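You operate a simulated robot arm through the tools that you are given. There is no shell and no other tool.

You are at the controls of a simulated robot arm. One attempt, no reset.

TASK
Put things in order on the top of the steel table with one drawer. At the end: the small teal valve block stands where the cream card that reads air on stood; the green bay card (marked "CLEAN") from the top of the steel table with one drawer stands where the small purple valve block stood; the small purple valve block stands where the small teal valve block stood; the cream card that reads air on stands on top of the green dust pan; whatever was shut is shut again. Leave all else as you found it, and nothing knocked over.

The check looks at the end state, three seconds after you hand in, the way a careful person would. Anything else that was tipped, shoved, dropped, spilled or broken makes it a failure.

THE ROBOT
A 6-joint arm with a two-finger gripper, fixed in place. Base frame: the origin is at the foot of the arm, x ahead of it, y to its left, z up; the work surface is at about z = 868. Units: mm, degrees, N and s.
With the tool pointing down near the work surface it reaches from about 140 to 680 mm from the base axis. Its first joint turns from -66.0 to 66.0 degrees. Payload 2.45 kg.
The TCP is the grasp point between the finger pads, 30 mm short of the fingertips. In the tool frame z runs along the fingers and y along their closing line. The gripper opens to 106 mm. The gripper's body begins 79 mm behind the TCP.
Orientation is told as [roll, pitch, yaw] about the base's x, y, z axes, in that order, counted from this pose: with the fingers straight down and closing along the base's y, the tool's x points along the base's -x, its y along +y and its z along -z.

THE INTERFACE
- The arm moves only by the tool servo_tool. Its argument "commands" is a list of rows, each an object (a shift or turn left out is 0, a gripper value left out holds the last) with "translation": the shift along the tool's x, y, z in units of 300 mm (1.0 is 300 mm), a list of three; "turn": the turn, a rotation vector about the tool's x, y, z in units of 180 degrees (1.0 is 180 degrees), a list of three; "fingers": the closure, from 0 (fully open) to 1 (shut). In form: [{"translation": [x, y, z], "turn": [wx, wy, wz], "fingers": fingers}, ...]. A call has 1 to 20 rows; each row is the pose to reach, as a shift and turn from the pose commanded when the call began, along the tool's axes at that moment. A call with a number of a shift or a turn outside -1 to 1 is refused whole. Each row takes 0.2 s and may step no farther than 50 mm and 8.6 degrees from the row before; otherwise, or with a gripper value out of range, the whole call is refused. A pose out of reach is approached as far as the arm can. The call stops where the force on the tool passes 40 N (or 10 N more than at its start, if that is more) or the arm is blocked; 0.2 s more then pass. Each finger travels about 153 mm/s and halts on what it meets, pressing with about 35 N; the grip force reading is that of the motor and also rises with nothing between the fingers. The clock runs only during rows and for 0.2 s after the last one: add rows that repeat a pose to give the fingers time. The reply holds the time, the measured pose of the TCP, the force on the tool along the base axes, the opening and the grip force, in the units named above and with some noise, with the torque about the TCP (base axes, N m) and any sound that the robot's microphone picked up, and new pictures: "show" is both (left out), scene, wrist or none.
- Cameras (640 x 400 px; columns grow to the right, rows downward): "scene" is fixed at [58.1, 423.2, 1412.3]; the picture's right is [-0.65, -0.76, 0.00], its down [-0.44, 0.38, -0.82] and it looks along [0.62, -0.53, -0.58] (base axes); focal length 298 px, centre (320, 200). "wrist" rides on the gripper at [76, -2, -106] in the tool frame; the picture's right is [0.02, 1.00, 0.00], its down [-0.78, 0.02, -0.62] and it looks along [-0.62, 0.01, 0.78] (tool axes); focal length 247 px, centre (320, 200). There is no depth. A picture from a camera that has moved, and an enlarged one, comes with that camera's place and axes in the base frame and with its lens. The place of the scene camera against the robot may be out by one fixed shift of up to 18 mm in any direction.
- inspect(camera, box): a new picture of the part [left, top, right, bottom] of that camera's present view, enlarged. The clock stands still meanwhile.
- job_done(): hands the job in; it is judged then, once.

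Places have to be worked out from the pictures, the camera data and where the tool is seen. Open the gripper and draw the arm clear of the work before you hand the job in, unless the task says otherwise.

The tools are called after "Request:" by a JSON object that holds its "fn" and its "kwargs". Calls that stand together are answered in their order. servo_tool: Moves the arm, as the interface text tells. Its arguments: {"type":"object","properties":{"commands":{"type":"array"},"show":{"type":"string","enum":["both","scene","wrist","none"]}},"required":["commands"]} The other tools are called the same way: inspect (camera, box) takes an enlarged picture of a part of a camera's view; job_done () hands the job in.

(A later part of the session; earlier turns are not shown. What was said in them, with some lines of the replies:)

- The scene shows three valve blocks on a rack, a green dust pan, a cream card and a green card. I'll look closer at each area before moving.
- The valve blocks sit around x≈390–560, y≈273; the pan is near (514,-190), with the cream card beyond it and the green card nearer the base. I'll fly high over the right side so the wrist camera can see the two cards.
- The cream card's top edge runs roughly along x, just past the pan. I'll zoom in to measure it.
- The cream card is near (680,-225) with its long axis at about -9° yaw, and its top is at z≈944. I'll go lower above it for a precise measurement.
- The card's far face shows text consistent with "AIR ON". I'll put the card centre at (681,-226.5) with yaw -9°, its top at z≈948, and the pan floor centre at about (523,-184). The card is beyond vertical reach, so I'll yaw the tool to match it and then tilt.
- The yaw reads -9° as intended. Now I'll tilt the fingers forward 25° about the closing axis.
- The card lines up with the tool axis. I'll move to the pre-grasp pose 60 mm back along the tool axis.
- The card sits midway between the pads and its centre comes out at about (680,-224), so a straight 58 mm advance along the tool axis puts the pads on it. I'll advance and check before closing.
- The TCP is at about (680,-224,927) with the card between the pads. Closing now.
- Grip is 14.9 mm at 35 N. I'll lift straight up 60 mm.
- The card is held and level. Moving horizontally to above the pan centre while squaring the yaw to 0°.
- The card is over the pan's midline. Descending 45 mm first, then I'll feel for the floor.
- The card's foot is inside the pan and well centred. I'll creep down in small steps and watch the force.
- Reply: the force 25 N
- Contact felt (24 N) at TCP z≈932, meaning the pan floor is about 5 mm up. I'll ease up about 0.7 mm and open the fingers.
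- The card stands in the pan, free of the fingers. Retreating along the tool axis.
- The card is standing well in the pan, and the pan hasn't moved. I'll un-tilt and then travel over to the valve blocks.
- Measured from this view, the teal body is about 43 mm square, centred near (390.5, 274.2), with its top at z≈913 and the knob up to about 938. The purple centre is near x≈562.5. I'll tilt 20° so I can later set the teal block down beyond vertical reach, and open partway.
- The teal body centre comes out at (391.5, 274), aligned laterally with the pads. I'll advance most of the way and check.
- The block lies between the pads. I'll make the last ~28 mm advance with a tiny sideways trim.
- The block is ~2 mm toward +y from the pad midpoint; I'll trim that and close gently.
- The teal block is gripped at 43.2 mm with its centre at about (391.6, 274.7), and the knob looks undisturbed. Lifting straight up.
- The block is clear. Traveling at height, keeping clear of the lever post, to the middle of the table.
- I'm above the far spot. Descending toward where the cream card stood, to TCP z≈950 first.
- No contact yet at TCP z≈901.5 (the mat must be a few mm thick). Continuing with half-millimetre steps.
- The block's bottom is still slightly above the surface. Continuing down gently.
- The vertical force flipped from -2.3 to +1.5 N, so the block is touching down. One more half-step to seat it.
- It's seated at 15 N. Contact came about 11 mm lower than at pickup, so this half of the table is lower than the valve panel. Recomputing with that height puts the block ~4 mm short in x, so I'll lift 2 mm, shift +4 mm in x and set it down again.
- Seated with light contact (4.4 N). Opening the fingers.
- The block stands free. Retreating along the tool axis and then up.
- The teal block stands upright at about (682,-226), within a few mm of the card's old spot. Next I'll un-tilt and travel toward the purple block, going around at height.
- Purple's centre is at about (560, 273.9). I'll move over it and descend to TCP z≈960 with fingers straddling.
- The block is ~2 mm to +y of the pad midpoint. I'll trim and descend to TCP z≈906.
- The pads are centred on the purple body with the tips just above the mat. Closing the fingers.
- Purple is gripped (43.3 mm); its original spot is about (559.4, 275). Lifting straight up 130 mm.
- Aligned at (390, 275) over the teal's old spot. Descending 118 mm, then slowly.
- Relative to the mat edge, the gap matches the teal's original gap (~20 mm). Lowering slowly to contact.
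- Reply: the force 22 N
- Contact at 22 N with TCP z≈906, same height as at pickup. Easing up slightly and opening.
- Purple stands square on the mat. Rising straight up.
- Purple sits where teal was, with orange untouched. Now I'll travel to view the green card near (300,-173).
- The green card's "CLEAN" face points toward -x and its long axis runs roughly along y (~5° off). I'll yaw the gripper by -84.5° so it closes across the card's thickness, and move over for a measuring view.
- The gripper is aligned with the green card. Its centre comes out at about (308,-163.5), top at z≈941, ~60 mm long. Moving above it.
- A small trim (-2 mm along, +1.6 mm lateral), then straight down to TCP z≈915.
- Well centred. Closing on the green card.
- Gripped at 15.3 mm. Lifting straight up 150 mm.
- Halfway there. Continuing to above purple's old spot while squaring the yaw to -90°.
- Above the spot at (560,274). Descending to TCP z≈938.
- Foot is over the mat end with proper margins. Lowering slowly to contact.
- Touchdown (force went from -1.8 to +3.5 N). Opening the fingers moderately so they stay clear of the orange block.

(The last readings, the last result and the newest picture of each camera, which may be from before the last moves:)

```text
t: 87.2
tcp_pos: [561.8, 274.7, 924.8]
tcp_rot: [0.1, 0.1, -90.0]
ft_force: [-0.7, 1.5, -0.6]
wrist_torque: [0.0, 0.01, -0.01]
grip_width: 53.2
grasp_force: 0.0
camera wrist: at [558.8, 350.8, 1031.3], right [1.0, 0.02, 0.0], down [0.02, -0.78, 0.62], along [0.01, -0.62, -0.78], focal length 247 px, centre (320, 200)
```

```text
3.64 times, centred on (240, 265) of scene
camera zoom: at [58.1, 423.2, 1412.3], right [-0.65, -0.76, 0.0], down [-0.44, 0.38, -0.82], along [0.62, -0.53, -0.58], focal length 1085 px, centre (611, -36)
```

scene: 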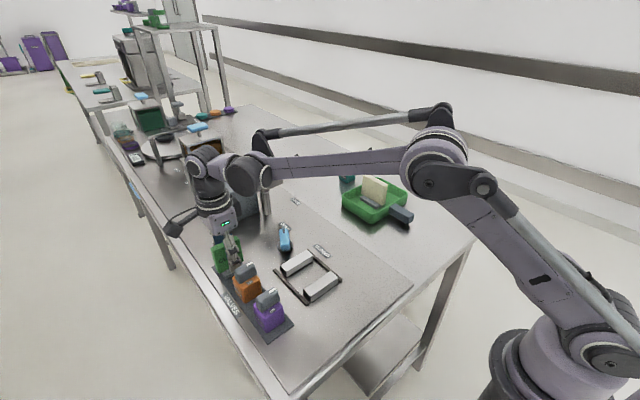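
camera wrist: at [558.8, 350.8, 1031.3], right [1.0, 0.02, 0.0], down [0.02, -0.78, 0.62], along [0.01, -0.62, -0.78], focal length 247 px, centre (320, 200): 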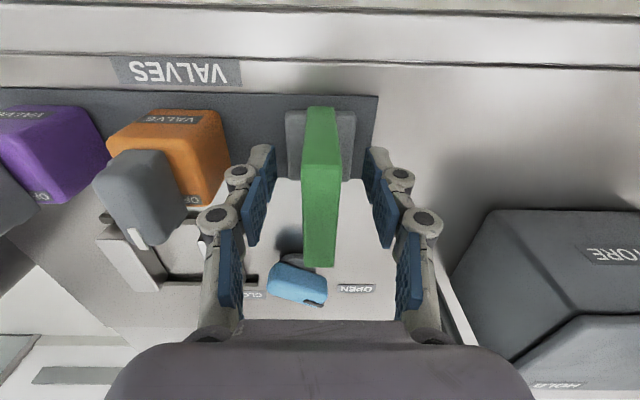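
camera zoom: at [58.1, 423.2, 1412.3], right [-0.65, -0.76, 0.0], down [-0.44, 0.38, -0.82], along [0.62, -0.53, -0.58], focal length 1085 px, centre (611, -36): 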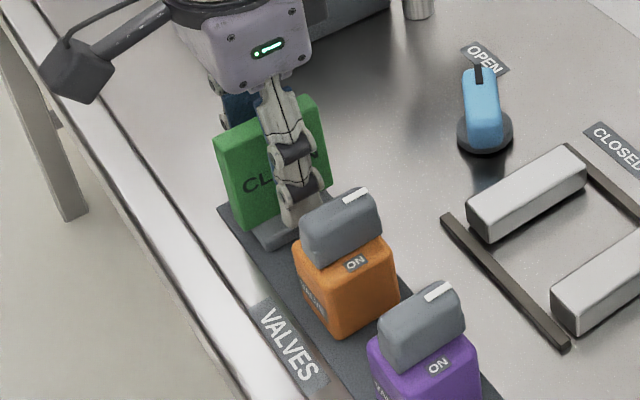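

The green card stands upright on the mat, centred at about (560,274). Rising straight up.

Request:
{"fn": "servo_tool", "kwargs": {"commands": [{"translation": [0, 0, -0.05]}, {"translation": [0, 0, -0.17]}, {"translation": [0, 0, -0.32]}, {"translation": [0, 0, -0.47]}, {"translation": [0, 0, -0.6]}, {"translation": [0, 0, -0.6]}]}}

Request:
{"fn": "inspect", "kwargs": {"camera": "scene", "box": [170, 200, 350, 350]}}

```text
t: 88.6
tcp_pos: [561.1, 275.5, 1104.4]
tcp_rot: [-0.1, 0.1, -90.0]
ft_force: [0.5, -0.4, -0.2]
wrist_torque: [-0.02, -0.03, 0.01]
grip_width: 53.1
grasp_force: 0.1
camera wrist: at [558.4, 351.8, 1211.0], right [1.0, 0.02, 0.0], down [0.02, -0.78, 0.62], along [0.01, -0.62, -0.78], focal length 247 px, centre (320, 200)
```

scene: 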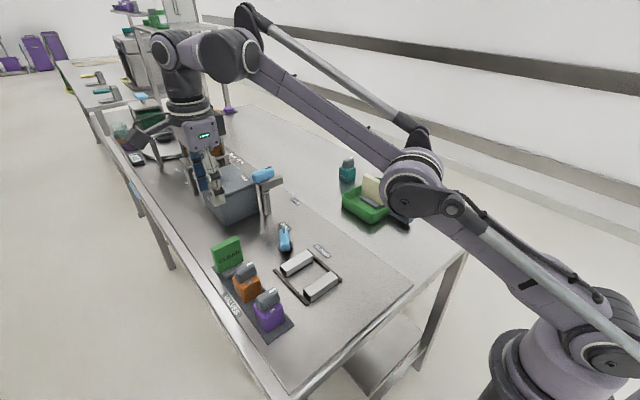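
wrist: 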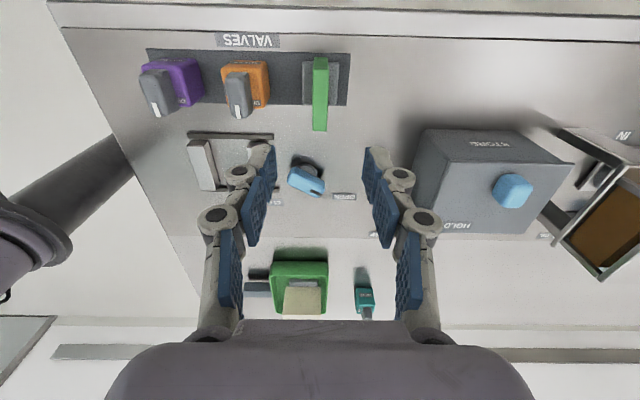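

```text
2.67 times, centred on (260, 275) of scene
camera zoom: at [58.1, 423.2, 1412.3], right [-0.65, -0.76, 0.0], down [-0.44, 0.38, -0.82], along [0.62, -0.53, -0.58], focal length 796 px, centre (480, 0)
```

zoom: 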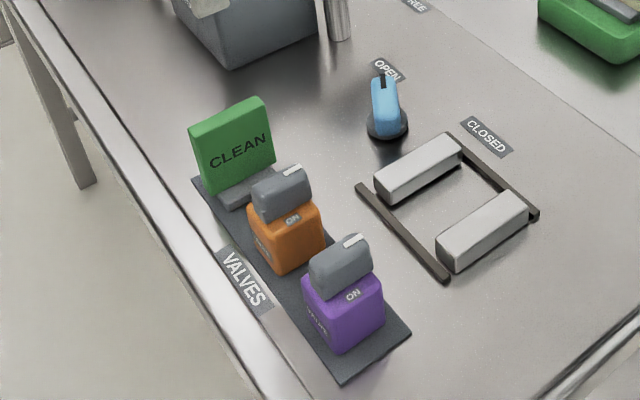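

Everything is in place and upright. Drawing the arm up and back toward its start pose, clear of the work.

Request:
{"fn": "servo_tool", "kwargs": {"commands": [{"translation": [-0.0458, -0.0431, -0.0667], "turn": [0, 0, -0.0417]}, {"translation": [-0.0917, -0.0861, -0.1333], "turn": [0, 0, -0.0833]}, {"translation": [-0.1375, -0.1292, -0.2], "turn": [0, 0, -0.125]}, {"translation": [-0.1833, -0.1722, -0.2667], "turn": [0, 0, -0.1667]}, {"translation": [-0.2292, -0.2153, -0.3333], "turn": [0, 0, -0.2083]}, {"translation": [-0.275, -0.2583, -0.4], "turn": [0, 0, -0.25]}, {"translation": [-0.3208, -0.3014, -0.4], "turn": [0, 0, -0.2917]}, {"translation": [-0.3667, -0.3445, -0.4], "turn": [0, 0, -0.3333]}, {"translation": [-0.4125, -0.3875, -0.4], "turn": [0, 0, -0.375]}, {"translation": [-0.4583, -0.4306, -0.4], "turn": [0, 0, -0.4167]}, {"translation": [-0.5042, -0.4736, -0.4], "turn": [0, 0, -0.4583]}, {"translation": [-0.55, -0.5167, -0.4], "turn": [0, 0, -0.5], "fingers": 0}, {"translation": [-0.55, -0.5167, -0.4], "turn": [0, 0, -0.5], "fingers": 0}]}}

Request:
{"fn": "inspect", "kwargs": {"camera": "scene", "box": [310, 130, 470, 260]}}

Request:
{"fn": "inspect", "kwargs": {"camera": "scene", "box": [110, 80, 350, 350]}}

```text
t: 91.4
tcp_pos: [406.0, 108.7, 1225.6]
tcp_rot: [0.1, -0.1, 0.0]
ft_force: [0.2, -0.5, -0.5]
wrist_torque: [-0.01, 0.0, 0.02]
grip_width: 106.1
grasp_force: 0.1
camera wrist: at [328.5, 107.7, 1331.4], right [-0.02, 1.0, 0.0], down [0.78, 0.02, 0.62], along [0.62, 0.02, -0.78], focal length 247 px, centre (320, 200)
```

scene: 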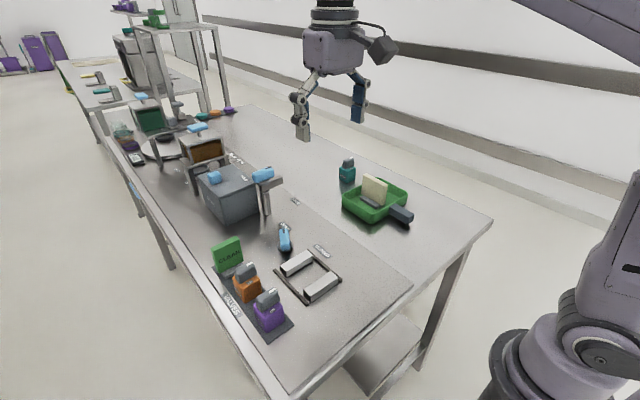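
wrist: 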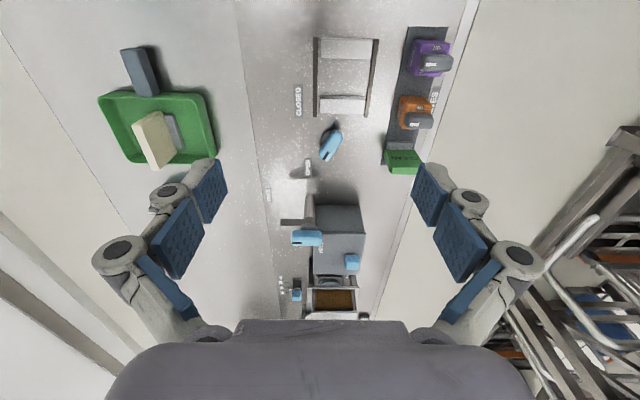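

```text
3.08 times, centred on (390, 195) of scene
camera zoom: at [58.1, 423.2, 1412.3], right [-0.65, -0.76, 0.0], down [-0.44, 0.38, -0.82], along [0.62, -0.53, -0.58], focal length 918 px, centre (105, 215)
```

zoom: 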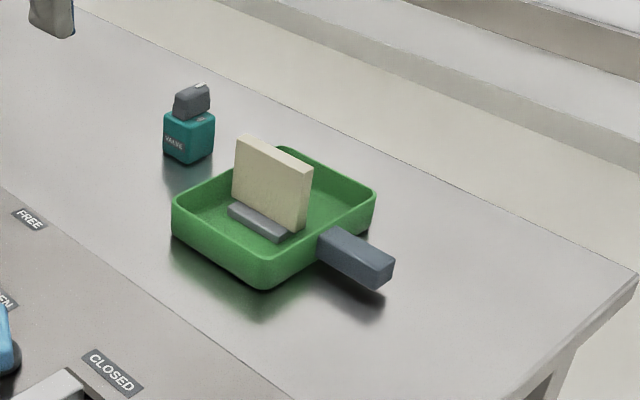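

```text
1.48 times, centred on (230, 215) of scene
camera zoom: at [58.1, 423.2, 1412.3], right [-0.65, -0.76, 0.0], down [-0.44, 0.38, -0.82], along [0.62, -0.53, -0.58], focal length 442 px, centre (453, 178)
```

zoom: 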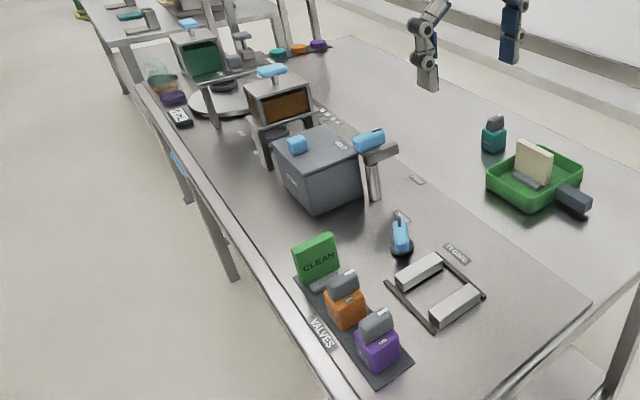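

The arm is back at its start pose with the gripper open. The teal block, purple block, green card and cream card are all standing in their places, and the pan, orange block and everything else look unchanged. Handing in.

Request:
{"fn": "job_done", "kwargs": {}}

```text
The job is handed in.
```

All four moves are done and the job is handed in. In the last pictures every moved item is upright and nothing else appears to have shifted.

| Item | Where it stands now |
|---|---|
| Cream "air on" card | on the floor of the green dust pan, near the middle |
| Small teal valve block | where the cream card stood |
| Small purple valve block | where the teal block stood |
| Green "CLEAN" card | where the purple block stood |

- **Teal block position:** the cream card's old spot is beyond the arm's straight-down reach, so I set the teal block there with the gripper tilted. The wrist camera puts it within about 3 mm of the card's spot; a rougher check from the scene camera suggests about 6 mm.
- **Orientation:** the cream card, the teal block and the green card are turned by about 5 to 9 degrees compared with before. The cream card now sits square in the pan, the green card is square to the valve mat, and the teal block kept its own angle rather than the card's.
- **Shut items:** I didn't open anything, so there was nothing to close again.

The gripper is open and the arm is back at its start pose, clear of the table.
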